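You operate a simulated robot arm through the tools that you are given. There is no shell and no other tool. Be economical: measure what you need, move in short steps, check, and stop when the job is done.

Carry out the task below with a simulated robot arm. There is one attempt and no reset: what you move stays moved.

## Task
Take the large ribbed mug on the bare end of the bar and put it away on the top of the cane cabinet.
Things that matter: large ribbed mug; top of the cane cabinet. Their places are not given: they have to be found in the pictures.

Only the result counts: the job must be done as asked and must still hold three seconds after the hand-in. Knocking over, shifting, dropping, spilling or breaking anything else fails it.

## Robot
A 7-joint arm with a two-finger parallel gripper, fixed in place. Base frame: the origin is at the foot of the arm, x ahead of it, y to its left, z up. Readings come in mm, rad, newtons and seconds.
With the tool pointing down near the work surface it reaches from about 280 to 680 mm from the base axis. Its first joint turns from -1.152 to 1.152 rad. Payload 1.57 kg.
Tool frame: the origin (TCP) lies between the finger pads and is the grasp point; the fingertips stand 30 mm ahead of it; z points along the fingers, y is the line along which they close. Largest opening 110 mm; finger width 24, thickness 12; the body of the gripper, 48 by 112 mm, starts 78 mm behind the TCP.
Orientation is that of the tool frame in the base frame, as [roll, pitch, yaw] about the fixed x, y, z axes, in that order (R = Rz(yaw) Ry(pitch) Rx(roll)). With the fingers straight down and closing along the base's y, the tool's x points along the base's -x, its y along +y and its z along -z.

## Interface
- The arm moves only by the tool jog_arm. Its argument "increments" is a list of rows, each a list of 4 numbers: the shift along the base's x, y, z in mm, then the turn about the base's z in rad. In form: [[dx, dy, dz, twist], ...]. A call has 1 to 12 rows; each row is the pose to reach, as a shift and turn from the pose commanded when the call began. "hand" is the gripper command, from -1 (fully open) to 1 (shut), values between in proportion, set as the call begins (left out, the last holds). A row lasts 0.2 s, in which the tool goes at most 50 mm and 0.15 rad; a call with a longer step from one row to the next is refused whole, and so is a gripper value outside its range. Where a pose cannot be reached the arm comes as near as it can. A force on the tool above 40 N (or 10 N above the force at the start of the call, whichever is more), or a blocked arm, ends the call early, and 0.2 s more pass. The fingers move at their own pace (about 108 mm/s each) and stop on an object; they squeeze with about 23 N. The grip force told is the motor's: it shows also when the fingers shut on nothing. Time passes only in rows, and 0.2 s behind the last, so rows that repeat a pose let the fingers close. It gives the time, the measured TCP pose, the force on the tool (base axes), the opening and the grip force at its end, in the units of the frame above (readings bear some noise), and new pictures: "views" is both (left out), scene, wrist or none.
- Cameras (640 x 400 px; columns grow to the right, rows downward): "scene" is fixed at [188, -418.5, 1401.4]; the picture's right is [0.46, -0.89, 0.00], its down [-0.52, -0.27, -0.81] and it looks along [0.72, 0.37, -0.59] (base axes); focal length 228 px, centre (320, 200). "wrist" rides on the gripper at [-36, 0, -80] in the tool frame; the picture's right is [0.00, -1.00, 0.00], its down [0.97, 0.00, -0.24] and it looks along [0.24, 0.00, 0.97] (tool axes); focal length 218 px, centre (320, 200).
- locate(camera, pixels): there is no depth. For up to 12 entries [column, row, z] of the newest picture of that camera ("zoom" is the newest enlarged one), the place [x, y] in the base frame at which the ray of that pixel passes the height z, good to about 2 mm. No time passes.
- enlarge(camera, box): a new picture of the part [left, top, right, bottom] of that camera's present view, enlarged. No time passes.
- sign_off(): hands the job in; it is judged then, once.

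Work in short steps. Measure before you move; look again where a grasp or a placing could have gone wrong, and mend it. You have 60 turns and 120 pictures in all, those below and enlarged ones among them. Open the gripper and draw the arm clear of the work before you hand the job in, unless the task says otherwise; then end with one line.

The tools are called after ">>>" as a command line: name --pt "numbers of a row" for each row, then --argument value for the rest, lists and objects as JSON in quotes. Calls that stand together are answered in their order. jog_arm: Moves the arm, as the interface text tells. Its arguments: {"type":"object","properties":{"increments":{"type":"array","items":{"type":"array","items":{"type":"number"}}},"hand":{"type":"number"},"views":{"type":"string","enum":["both","scene","wrist","none"]}},"required":["increments"]} The other tools are called the same way: locate (camera, pixels) gives the place at which the rays of pixels pass given heights; enlarge (camera, box) takes an enlarged picture of a part of a camera's view; sign_off () hands the job in.

At the start:

```text
time_s: 0.0
tcp_pos: [409.6, -165.9, 1226.8]
tcp_rot: [-3.141, 0.0, 3.142]
wrist_force: [0.1, 0.1, 0.9]
finger_gap: 109.8
grasp_force: 0.1
```

scene: 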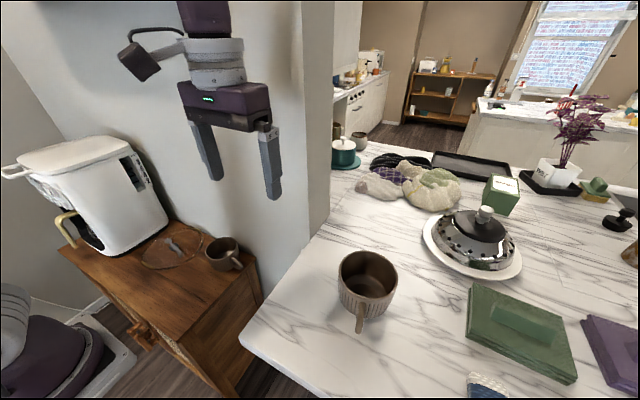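
wrist: 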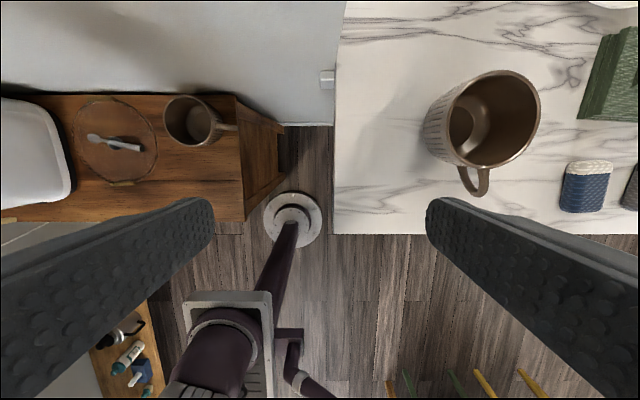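

The mug stands on the bar at scene (368,285), and a wooden cabinet is on the left with a small mug, a plate and a machine on its top. I enlarge both areas to check the details.

>>> enlarge --camera "scene" --box '[0, 180, 288, 360]'

>>> enlarge --camera "wrist" --box '[0, 60, 320, 260]'

>>> locate --camera "scene" --pixels '[[170, 220, 740], [170, 220, 840], [170, 220, 940], [258, 303, 740], [258, 303, 840], [258, 303, 940], [341, 268, 1030], [397, 270, 1030], [368, 250, 1030], [360, 332, 950], [242, 342, 940]]'

>>> locate --camera "wrist" --pixels '[[234, 95, 740], [234, 95, 840], [234, 95, 940], [244, 221, 740], [244, 221, 840], [244, 221, 940], [540, 105, 1030], [455, 110, 1030], [500, 70, 1030], [490, 165, 1030], [470, 195, 1000], [335, 234, 940]]'

```text
2.22 times, centred on (144, 270) of scene
```

zoom: 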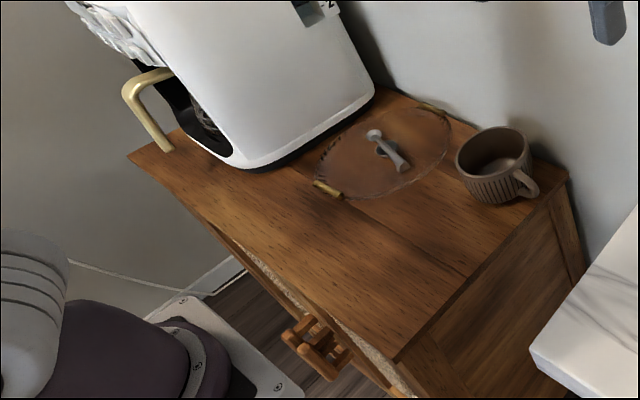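

```text
2.00 times, centred on (160, 160) of wrist
```

zoom: 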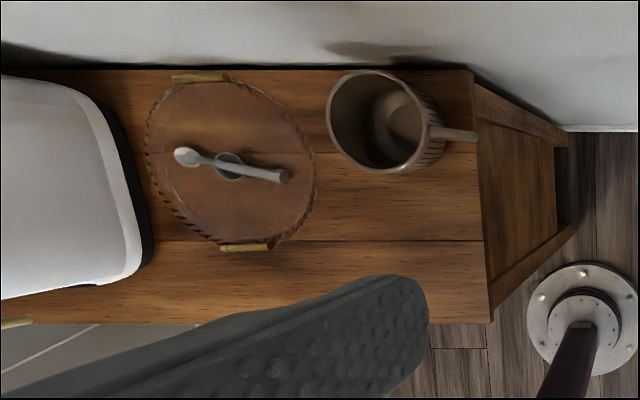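

```text
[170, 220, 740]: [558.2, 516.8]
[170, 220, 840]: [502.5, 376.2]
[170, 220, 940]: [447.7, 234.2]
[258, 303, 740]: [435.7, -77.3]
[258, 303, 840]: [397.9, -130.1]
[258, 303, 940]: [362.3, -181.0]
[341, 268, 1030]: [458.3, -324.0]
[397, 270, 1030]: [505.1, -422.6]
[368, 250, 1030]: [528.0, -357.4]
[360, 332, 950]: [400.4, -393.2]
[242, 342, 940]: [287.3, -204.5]
```

```text
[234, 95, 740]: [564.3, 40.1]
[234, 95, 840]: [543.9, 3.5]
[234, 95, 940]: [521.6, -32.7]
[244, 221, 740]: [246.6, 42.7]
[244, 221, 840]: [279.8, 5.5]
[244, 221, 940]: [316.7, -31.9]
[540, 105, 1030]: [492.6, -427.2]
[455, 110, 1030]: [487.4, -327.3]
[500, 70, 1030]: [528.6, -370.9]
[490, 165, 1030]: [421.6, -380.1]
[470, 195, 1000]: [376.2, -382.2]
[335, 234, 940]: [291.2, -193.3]
```

The cabinet's right corners are at scene (178,342) and (256,262), and at wrist (245,221) and (236,95). I triangulate its height, the small mug and the plate from these.

>>> locate --camera "scene" --pixels '[[178, 342, 640], [178, 342, 740], [178, 342, 790], [178, 342, 840], [256, 262, 640], [256, 262, 740], [256, 262, 790], [256, 262, 840], [203, 250, 840], [239, 250, 840]]'

>>> locate --camera "wrist" --pixels '[[245, 221, 640], [245, 221, 740], [245, 221, 790], [245, 221, 840], [236, 95, 640], [236, 95, 740], [236, 95, 790], [236, 95, 840]]'

```text
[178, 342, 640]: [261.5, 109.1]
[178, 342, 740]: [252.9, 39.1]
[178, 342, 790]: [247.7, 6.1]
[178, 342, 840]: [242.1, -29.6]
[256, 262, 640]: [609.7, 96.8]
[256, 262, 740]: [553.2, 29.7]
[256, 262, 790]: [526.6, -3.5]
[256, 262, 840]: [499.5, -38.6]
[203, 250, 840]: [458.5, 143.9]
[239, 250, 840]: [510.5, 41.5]
```

```text
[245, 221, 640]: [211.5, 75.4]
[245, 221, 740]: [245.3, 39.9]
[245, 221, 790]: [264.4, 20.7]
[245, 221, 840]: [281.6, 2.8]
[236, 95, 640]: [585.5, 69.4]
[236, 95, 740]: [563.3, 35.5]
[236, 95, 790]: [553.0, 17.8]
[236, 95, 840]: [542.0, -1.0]
```

The cabinet top comes out at z≈740, spanning x≈250–558 and y≥38. Before choosing a grasp I move over the bar mug, centred near (478,-375), to measure its diameter.

>>> jog_arm --pt "14 -42 0 0" --pt "28 -84 0 0" --pt "42 -126 0 0" --pt "56 -168 0 0" --pt "68 -209 0 0" --pt "68 -209 0 0" --hand -1

>>> locate --camera "wrist" --pixels '[[320, 200, 940]]'

```text
time_s: 1.4
tcp_pos: [460.2, -325.3, 1218.6]
tcp_rot: [3.141, -0.001, -3.141]
wrist_force: [0.7, -0.2, 1.1]
finger_gap: 110.0
grasp_force: 0.1
out of reach, approached as far as the arm can: row 4, 5, 6
```

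scene: 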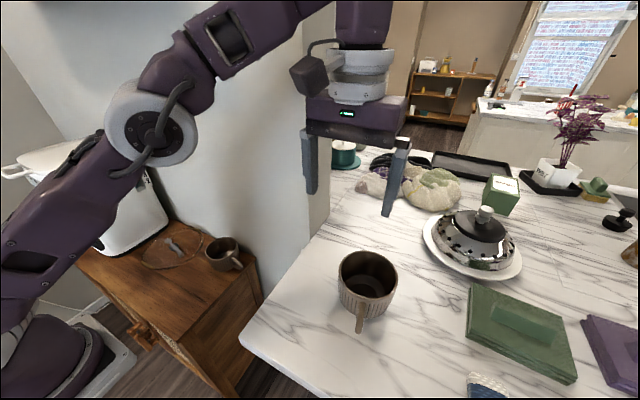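
wrist: 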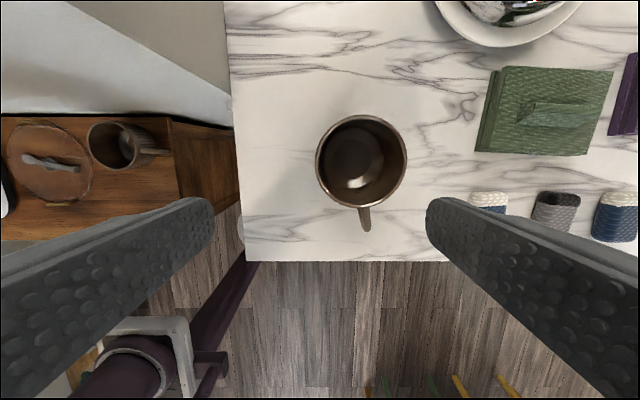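

```text
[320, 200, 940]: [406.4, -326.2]
```

The arm stopped at its reach limit for this height. The rim in wrist view runs over columns 315–407 and rows 115–207, so I triangulate rim height and size.

>>> enlarge --camera "wrist" --box '[280, 90, 440, 250]'

>>> enlarge --camera "scene" --box '[320, 230, 432, 342]'

>>> locate --camera "wrist" --pixels '[[315, 161, 1020], [407, 161, 1020], [361, 114, 1020], [361, 208, 1020], [315, 161, 1040], [407, 161, 1040], [361, 114, 1040], [361, 208, 1040], [366, 230, 1000]]'

>>> locate --camera "scene" --pixels '[[339, 270, 1020], [398, 272, 1020], [369, 249, 1020], [368, 298, 1020], [339, 270, 1040], [398, 272, 1040], [369, 249, 1040], [368, 298, 1040]]'

```text
2.50 times, centred on (360, 170) of wrist
```

zoom: 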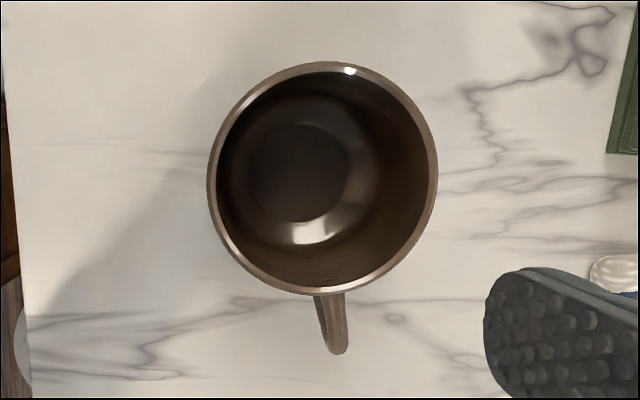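

```text
3.57 times, centred on (376, 286) of scene
```

zoom: 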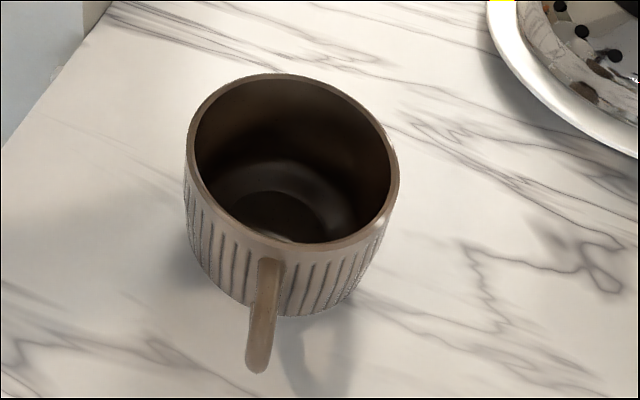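

```text
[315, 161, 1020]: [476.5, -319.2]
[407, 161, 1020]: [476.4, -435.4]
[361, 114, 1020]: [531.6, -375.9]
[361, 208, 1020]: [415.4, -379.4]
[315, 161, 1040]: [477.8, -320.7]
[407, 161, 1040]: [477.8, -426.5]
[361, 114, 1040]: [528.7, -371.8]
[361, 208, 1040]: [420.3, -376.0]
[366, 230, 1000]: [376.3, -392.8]
```

```text
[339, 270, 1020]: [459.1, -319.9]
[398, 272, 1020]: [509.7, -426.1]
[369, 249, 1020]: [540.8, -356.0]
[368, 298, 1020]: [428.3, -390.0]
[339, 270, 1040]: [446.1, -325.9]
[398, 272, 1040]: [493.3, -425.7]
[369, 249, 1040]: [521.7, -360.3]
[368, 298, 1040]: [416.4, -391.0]
```

The rim is at z≈1030, centred (476,-375), and the mug is about 110 mm across. That is too wide for a diametral grasp, so I will pinch the +y wall. Next I map the free area on the cabinet top using the tray, the small mug and the machine.

>>> locate --camera "scene" --pixels '[[145, 266, 740], [203, 238, 740], [180, 264, 740], [200, 252, 740], [220, 272, 740], [236, 269, 740], [206, 262, 740], [122, 256, 740], [100, 300, 740], [256, 262, 740]]'

>>> locate --camera "wrist" --pixels '[[60, 204, 740], [92, 170, 740], [10, 160, 740], [110, 170, 740], [135, 165, 800], [172, 152, 780], [88, 140, 800], [169, 117, 740], [178, 200, 740]]'

>>> enlarge --camera "wrist" --box '[0, 100, 240, 250]'

```text
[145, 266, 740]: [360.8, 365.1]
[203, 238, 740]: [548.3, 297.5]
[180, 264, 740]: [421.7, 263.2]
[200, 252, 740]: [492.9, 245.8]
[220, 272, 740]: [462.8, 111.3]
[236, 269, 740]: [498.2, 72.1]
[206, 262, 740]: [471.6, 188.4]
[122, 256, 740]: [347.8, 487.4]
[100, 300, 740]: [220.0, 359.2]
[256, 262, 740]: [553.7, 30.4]
```

```text
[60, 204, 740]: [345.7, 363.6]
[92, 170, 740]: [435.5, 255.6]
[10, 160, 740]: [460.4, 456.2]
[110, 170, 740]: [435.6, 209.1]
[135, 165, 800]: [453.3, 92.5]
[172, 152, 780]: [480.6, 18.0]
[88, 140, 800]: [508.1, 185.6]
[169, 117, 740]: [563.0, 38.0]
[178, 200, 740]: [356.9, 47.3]
```

```text
2.67 times, centred on (120, 175) of wrist
```

zoom: 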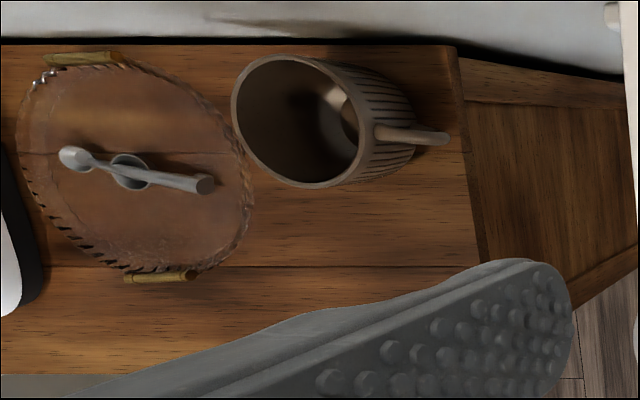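

The free front-right area is roughly x 255–450, y 45–210. I will put the mug centre at about (355,130), which keeps the handle (pointing -x) on the top. Now I lower to a safe height above the +y wall with the gripper about 50 mm open.

>>> jog_arm --pt "6 1 -30 0" --pt "12 2 -60 0" --pt "16 3 -98 0" --pt "16 3 -98 0" --hand 0.09 --views "wrist"

```text
time_s: 2.4
tcp_pos: [468.6, -326.7, 1120.2]
tcp_rot: [-3.141, 0.001, 3.141]
wrist_force: [0.4, 0.4, 0.0]
finger_gap: 50.0
grasp_force: 0.2
```

wrist: 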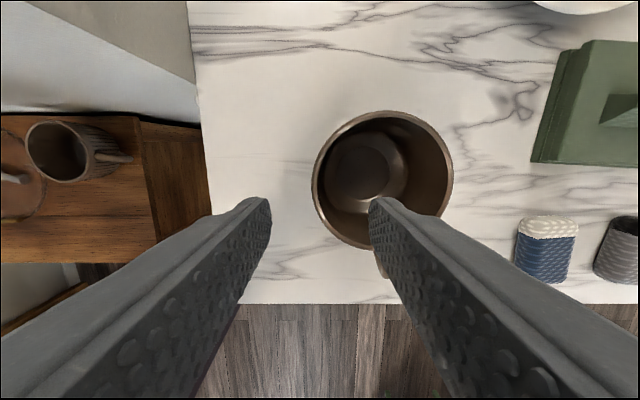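

The arm is at (468.6,-326.7,1120). I re-measure the rim from here: columns 312–454, rows 110–249.

>>> locate --camera "wrist" --pixels '[[312, 180, 1030], [454, 180, 1030], [383, 110, 1030], [383, 249, 1030], [321, 180, 1030]]'

```text
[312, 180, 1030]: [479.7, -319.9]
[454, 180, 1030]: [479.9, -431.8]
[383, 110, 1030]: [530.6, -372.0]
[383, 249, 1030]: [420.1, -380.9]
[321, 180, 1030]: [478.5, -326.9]
```

The wall's mid-line lies at y≈-323.5 and x≈476. I descend straddling it to TCP z≈1008, with the fingertips about 50 mm below the rim.

>>> jog_arm --pt "7.5 3 -10 0" --pt "7.5 3 -45 0" --pt "7.5 3 -80 0" --pt "7.5 3 -112 0" --pt "7.5 3 -112 0"

```text
time_s: 3.6
tcp_pos: [479.0, -323.9, 1008.9]
tcp_rot: [3.141, -0.001, -3.141]
wrist_force: [-0.4, 0.1, -0.6]
finger_gap: 50.2
grasp_force: 0.1
```

scene: 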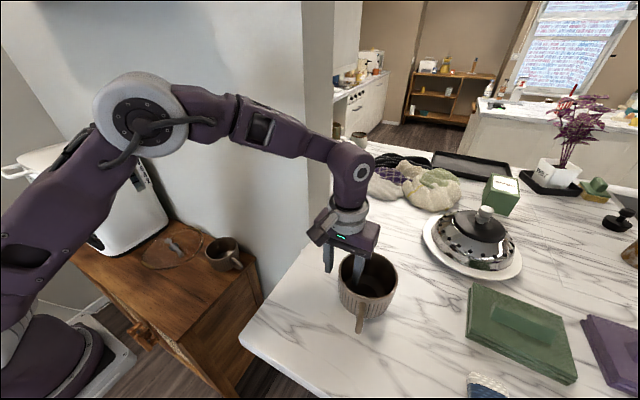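
wrist: 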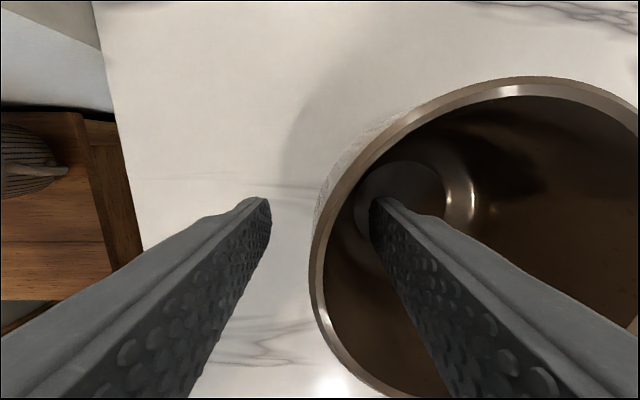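

One finger is inside the mug and the other is outside, with the wall between them. I close the gripper.

>>> jog_arm --pt "0 0 0 0" --pt "0 0 0 0" --pt "0 0 0 0" --hand 1 --views "wrist"

```text
time_s: 4.4
tcp_pos: [477.1, -323.6, 1009.5]
tcp_rot: [-3.139, 0.003, 3.141]
wrist_force: [-1.3, -5.3, 11.6]
finger_gap: 8.9
grasp_force: 23.0
```

wrist: 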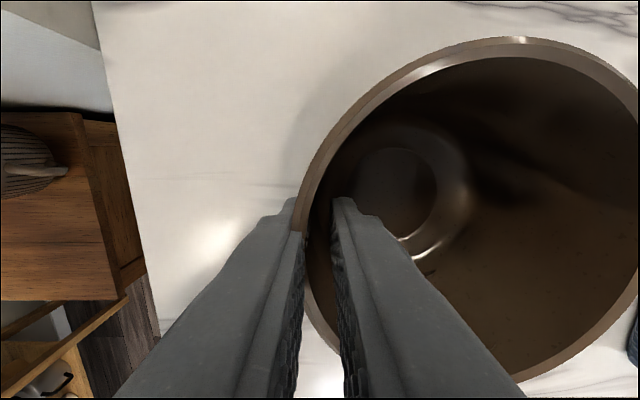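

The wall is gripped with a 8.9 mm gap and 23 N. I lift gently to check that it holds.

>>> jog_arm --pt "0 0 10 0" --pt "0 0 25 0" --pt "0 0 45 0" --pt "0 0 65 0" --pt "0 0 65 0"

```text
time_s: 5.6
tcp_pos: [478.0, -322.7, 1071.5]
tcp_rot: [-3.141, 0.0, -3.141]
wrist_force: [-0.1, 0.4, -4.5]
finger_gap: 5.0
grasp_force: 22.6
```

scene: 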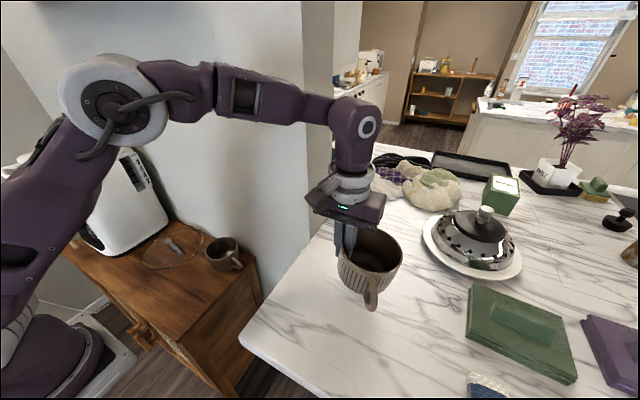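
wrist: 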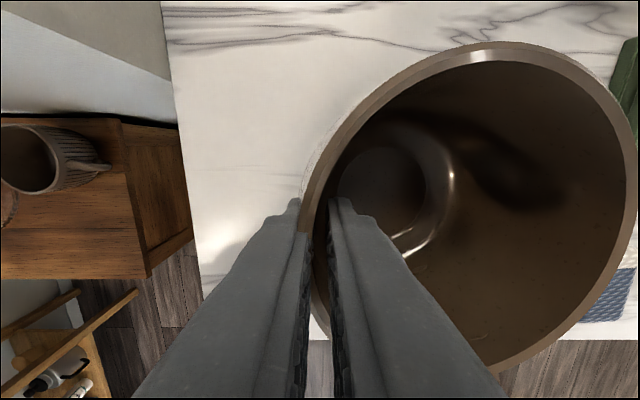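

The mug is held clear of the bar. I lift a little more, pull in to x≈355, then sweep toward the cabinet.

>>> jog_arm --pt "-15 10 20 0" --pt "-35 30 40 0" --pt "-58 60 50 0" --pt "-80 95 50 0" --pt "-100 130 50 0" --pt "-115 168 50 0" --pt "-123 208 50 0" --pt "-123 248 50 0" --pt "-123 280 50 0" --pt "-123 300 50 0" --pt "-123 300 50 0"

```text
time_s: 8.0
tcp_pos: [354.9, -23.5, 1123.4]
tcp_rot: [-3.141, 0.002, -3.141]
wrist_force: [0.0, -0.3, -3.2]
finger_gap: 5.5
grasp_force: 22.4
```

scene: 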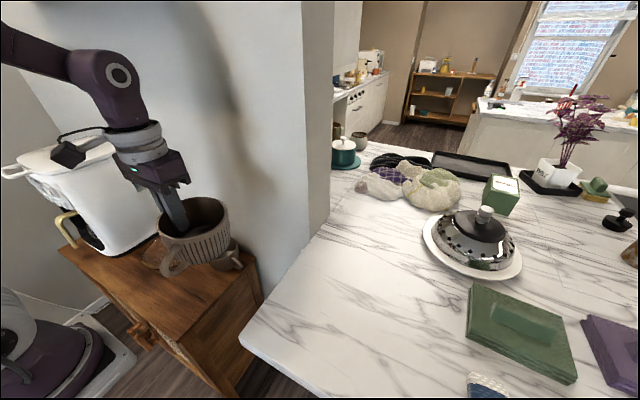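
wrist: 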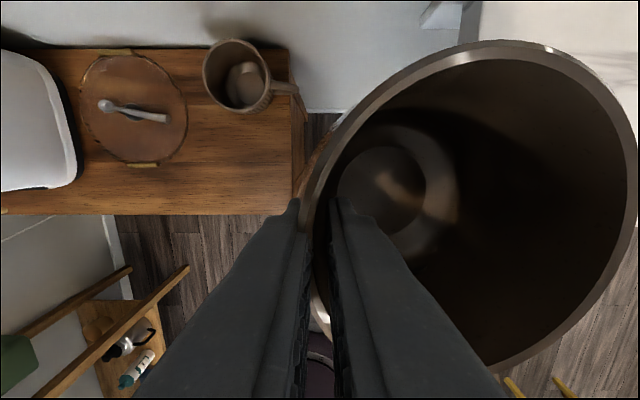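

I now have a clear wrist view of the cabinet top, so I measure it at z=740: near-right corner (296,213), far-right (290,50), tray handle (142,166), small mug.

>>> locate --camera "wrist" --pixels '[[296, 213, 740], [290, 50, 740], [142, 166, 740], [188, 115, 740], [245, 113, 740], [245, 113, 810], [205, 85, 810], [270, 100, 800], [78, 180, 740], [200, 213, 740], [298, 85, 780]]'

>>> locate --camera "scene" --pixels '[[178, 342, 730], [178, 342, 740], [178, 342, 750]]'

```text
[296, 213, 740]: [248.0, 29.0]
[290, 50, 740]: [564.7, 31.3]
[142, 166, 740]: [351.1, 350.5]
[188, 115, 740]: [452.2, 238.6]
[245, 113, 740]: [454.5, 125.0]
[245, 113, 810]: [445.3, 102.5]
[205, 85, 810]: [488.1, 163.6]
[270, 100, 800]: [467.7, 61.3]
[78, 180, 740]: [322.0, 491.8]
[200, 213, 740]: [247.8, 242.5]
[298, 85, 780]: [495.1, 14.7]
```

```text
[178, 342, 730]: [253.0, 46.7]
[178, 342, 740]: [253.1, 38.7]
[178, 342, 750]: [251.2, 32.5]
```

The results agree with a top at about 740–750 and a free spot around (352,130). I move to TCP (353,182) and lower to z≈880.

>>> jog_arm --pt "0 40 0 0" --pt "0 80 0 0" --pt "0 120 0 0" --pt "-1 160 0 0" --pt "-2 195 -20 0" --pt "-2 205 -60 0" --pt "-2 205 -100 0" --pt "-2 205 -140 0" --pt "-2 205 -180 0" --pt "-2 205 -215 0" --pt "-2 205 -243 0" --pt "-2 205 -243 0"

```text
time_s: 10.6
tcp_pos: [353.2, 185.0, 880.3]
tcp_rot: [-3.141, 0.001, -3.141]
wrist_force: [0.6, 1.4, -3.0]
finger_gap: 5.4
grasp_force: 23.1
```

scene: 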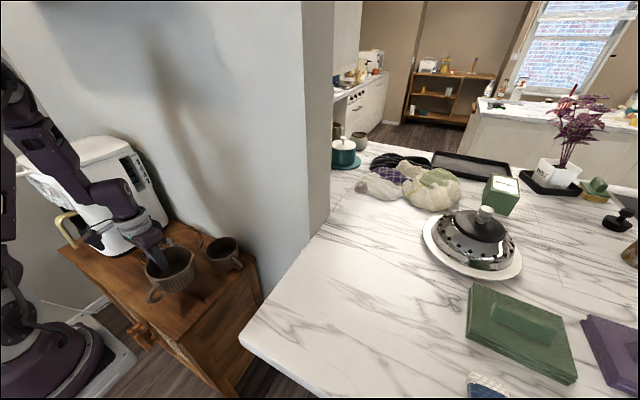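
wrist: 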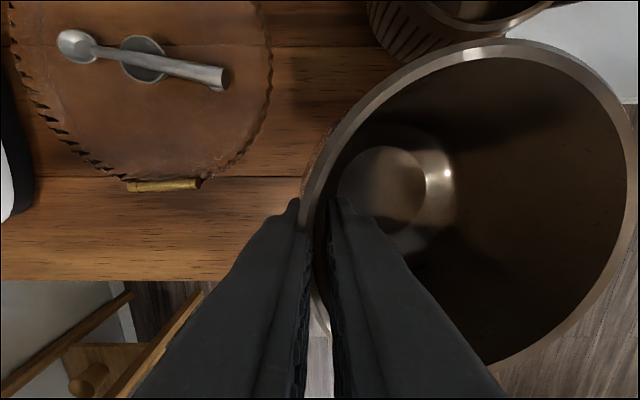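

The mug is about 65 mm above the top. The forearm looks near the white machine, so I check an enlarged view.

>>> enlarge --camera "scene" --box '[0, 120, 288, 360]'

>>> locate --camera "wrist" --pixels '[[270, 90, 745], [190, 187, 745], [420, 60, 745], [250, 280, 745], [35, 205, 745], [430, 55, 810]]'

```text
1.67 times, centred on (144, 240) of scene
```

zoom: 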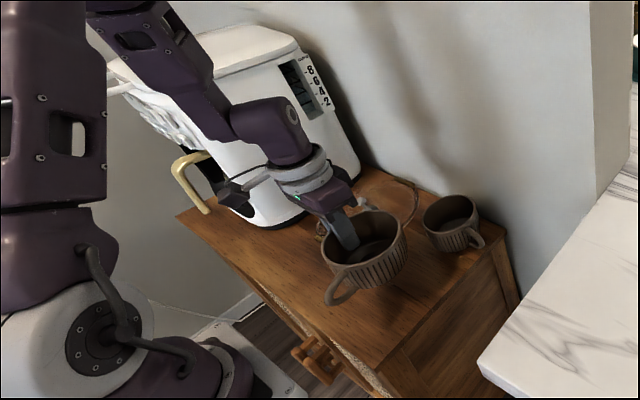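

```text
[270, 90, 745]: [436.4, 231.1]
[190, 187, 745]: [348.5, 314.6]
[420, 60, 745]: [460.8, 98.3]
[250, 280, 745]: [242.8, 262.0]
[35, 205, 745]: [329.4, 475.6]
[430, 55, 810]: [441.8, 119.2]
```

The machine stays at y>475 and the small mug at x>440, so both are well clear. I lower slowly to just above the expected contact.

>>> jog_arm --pt "0 0 -20 0" --pt "0 0 -40 0" --pt "0 0 -52 0" --pt "0 0 -56 0" --pt "0 0 -56 0" --views "scene"

>>> enlarge --camera "scene" --box '[100, 210, 270, 350]'

```text
time_s: 11.8
tcp_pos: [353.9, 183.0, 822.0]
tcp_rot: [-3.141, 0.0, 3.141]
wrist_force: [1.1, 2.1, 16.1]
finger_gap: 5.5
grasp_force: 22.8
```

scene: 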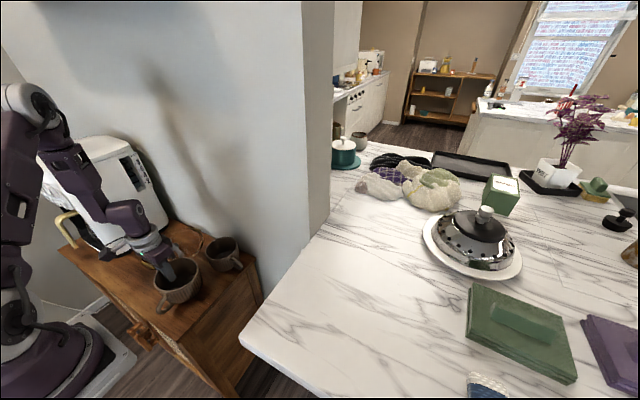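

```text
2.86 times, centred on (185, 280) of scene
```

zoom: 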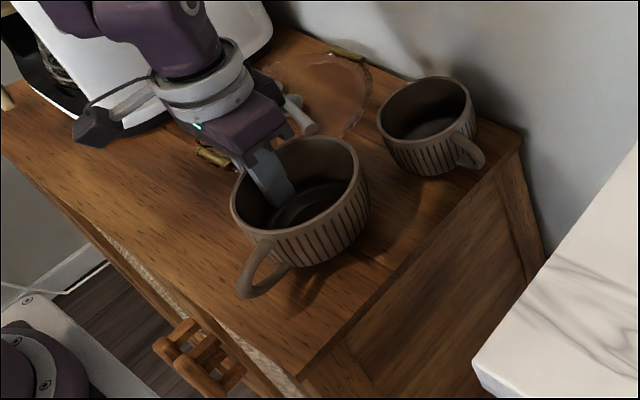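

The tool force went from -3 to +16 N, so the mug is resting on the top. I open the gripper to about 40 mm in place.

>>> jog_arm --pt "0 0 0 0" --pt "0 0 0 0" --pt "0 0 0 0" --hand 0.3

```text
time_s: 12.6
tcp_pos: [352.4, 182.4, 823.4]
tcp_rot: [-3.141, 0.001, -3.141]
wrist_force: [0.3, -0.1, -0.5]
finger_gap: 38.4
grasp_force: 0.0
```

scene: 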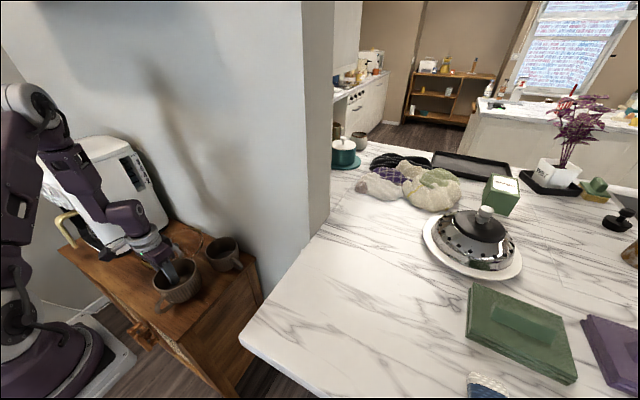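
wrist: 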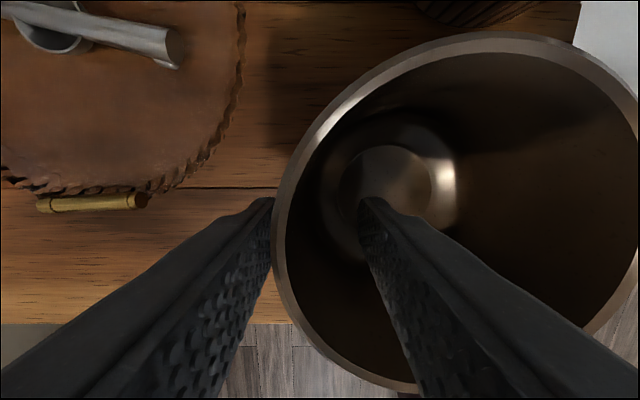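

The mug is released, and the outer finger sits close to the wall. I shift about 8 mm in +y to centre the fingers, then rise straight up.

>>> jog_arm --pt "0 4 0 0" --pt "0 8 0 0" --pt "0 8 20 0" --pt "0 8 45 0" --pt "0 8 80 0" --pt "0 8 125 0" --pt "0 8 170 0" --pt "0 8 215 0" --pt "0 8 260 0" --pt "0 8 300 0"

>>> enlarge --camera "scene" --box '[60, 190, 280, 350]'

```text
time_s: 14.8
tcp_pos: [347.9, 189.7, 1121.9]
tcp_rot: [-3.141, 0.001, -3.14]
wrist_force: [0.2, 0.0, 0.5]
finger_gap: 38.7
grasp_force: 0.0
```

scene: 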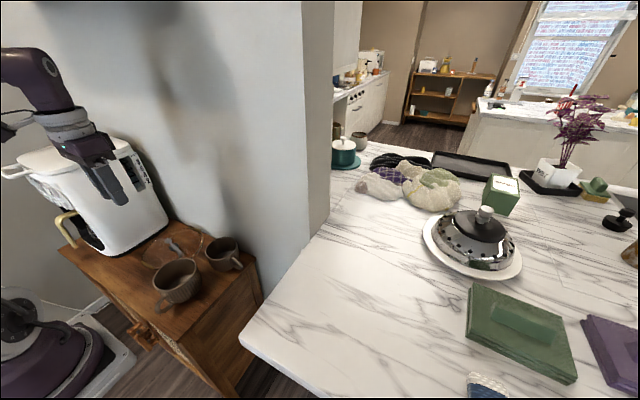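
wrist: 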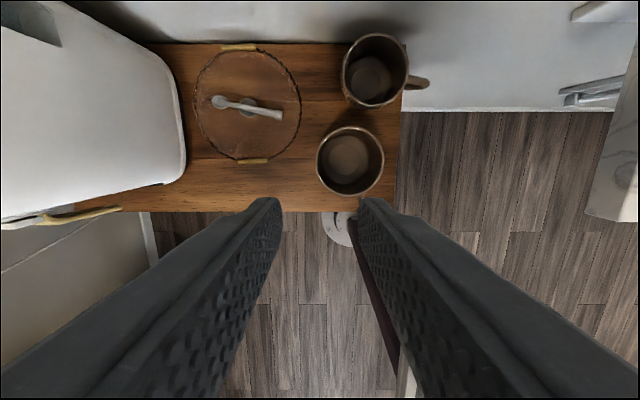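

```text
2.50 times, centred on (170, 270) of scene
```

zoom: 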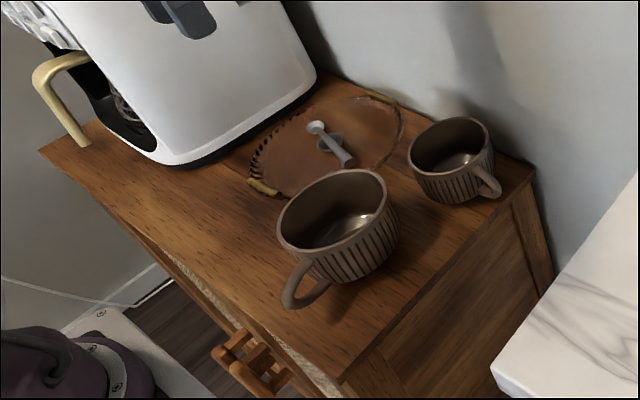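

The large mug stands upright on the cabinet top, clear of the tray and the small mug. The arm is well above it. I open the gripper fully and then hand in.

>>> jog_arm --pt "0 -20 20 0" --pt "0 -40 40 0" --pt "0 -40 40 0" --hand -1 --views "scene"

```text
time_s: 15.6
tcp_pos: [350.4, 147.5, 1159.7]
tcp_rot: [-3.14, 0.001, 3.142]
wrist_force: [-0.4, -0.5, 0.6]
finger_gap: 109.8
grasp_force: 0.0
```

scene: 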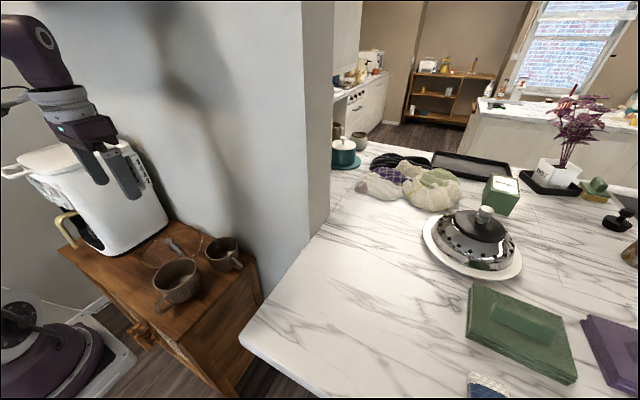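

The mug is stable at scene (177,280), the gripper is open and the arm is clear, so I hand the job in.

>>> sign_off

```text
The job is handed in.
```

The large ribbed mug now stands upright on top of the cane cabinet; nothing else was visibly disturbed, and the job is handed in.
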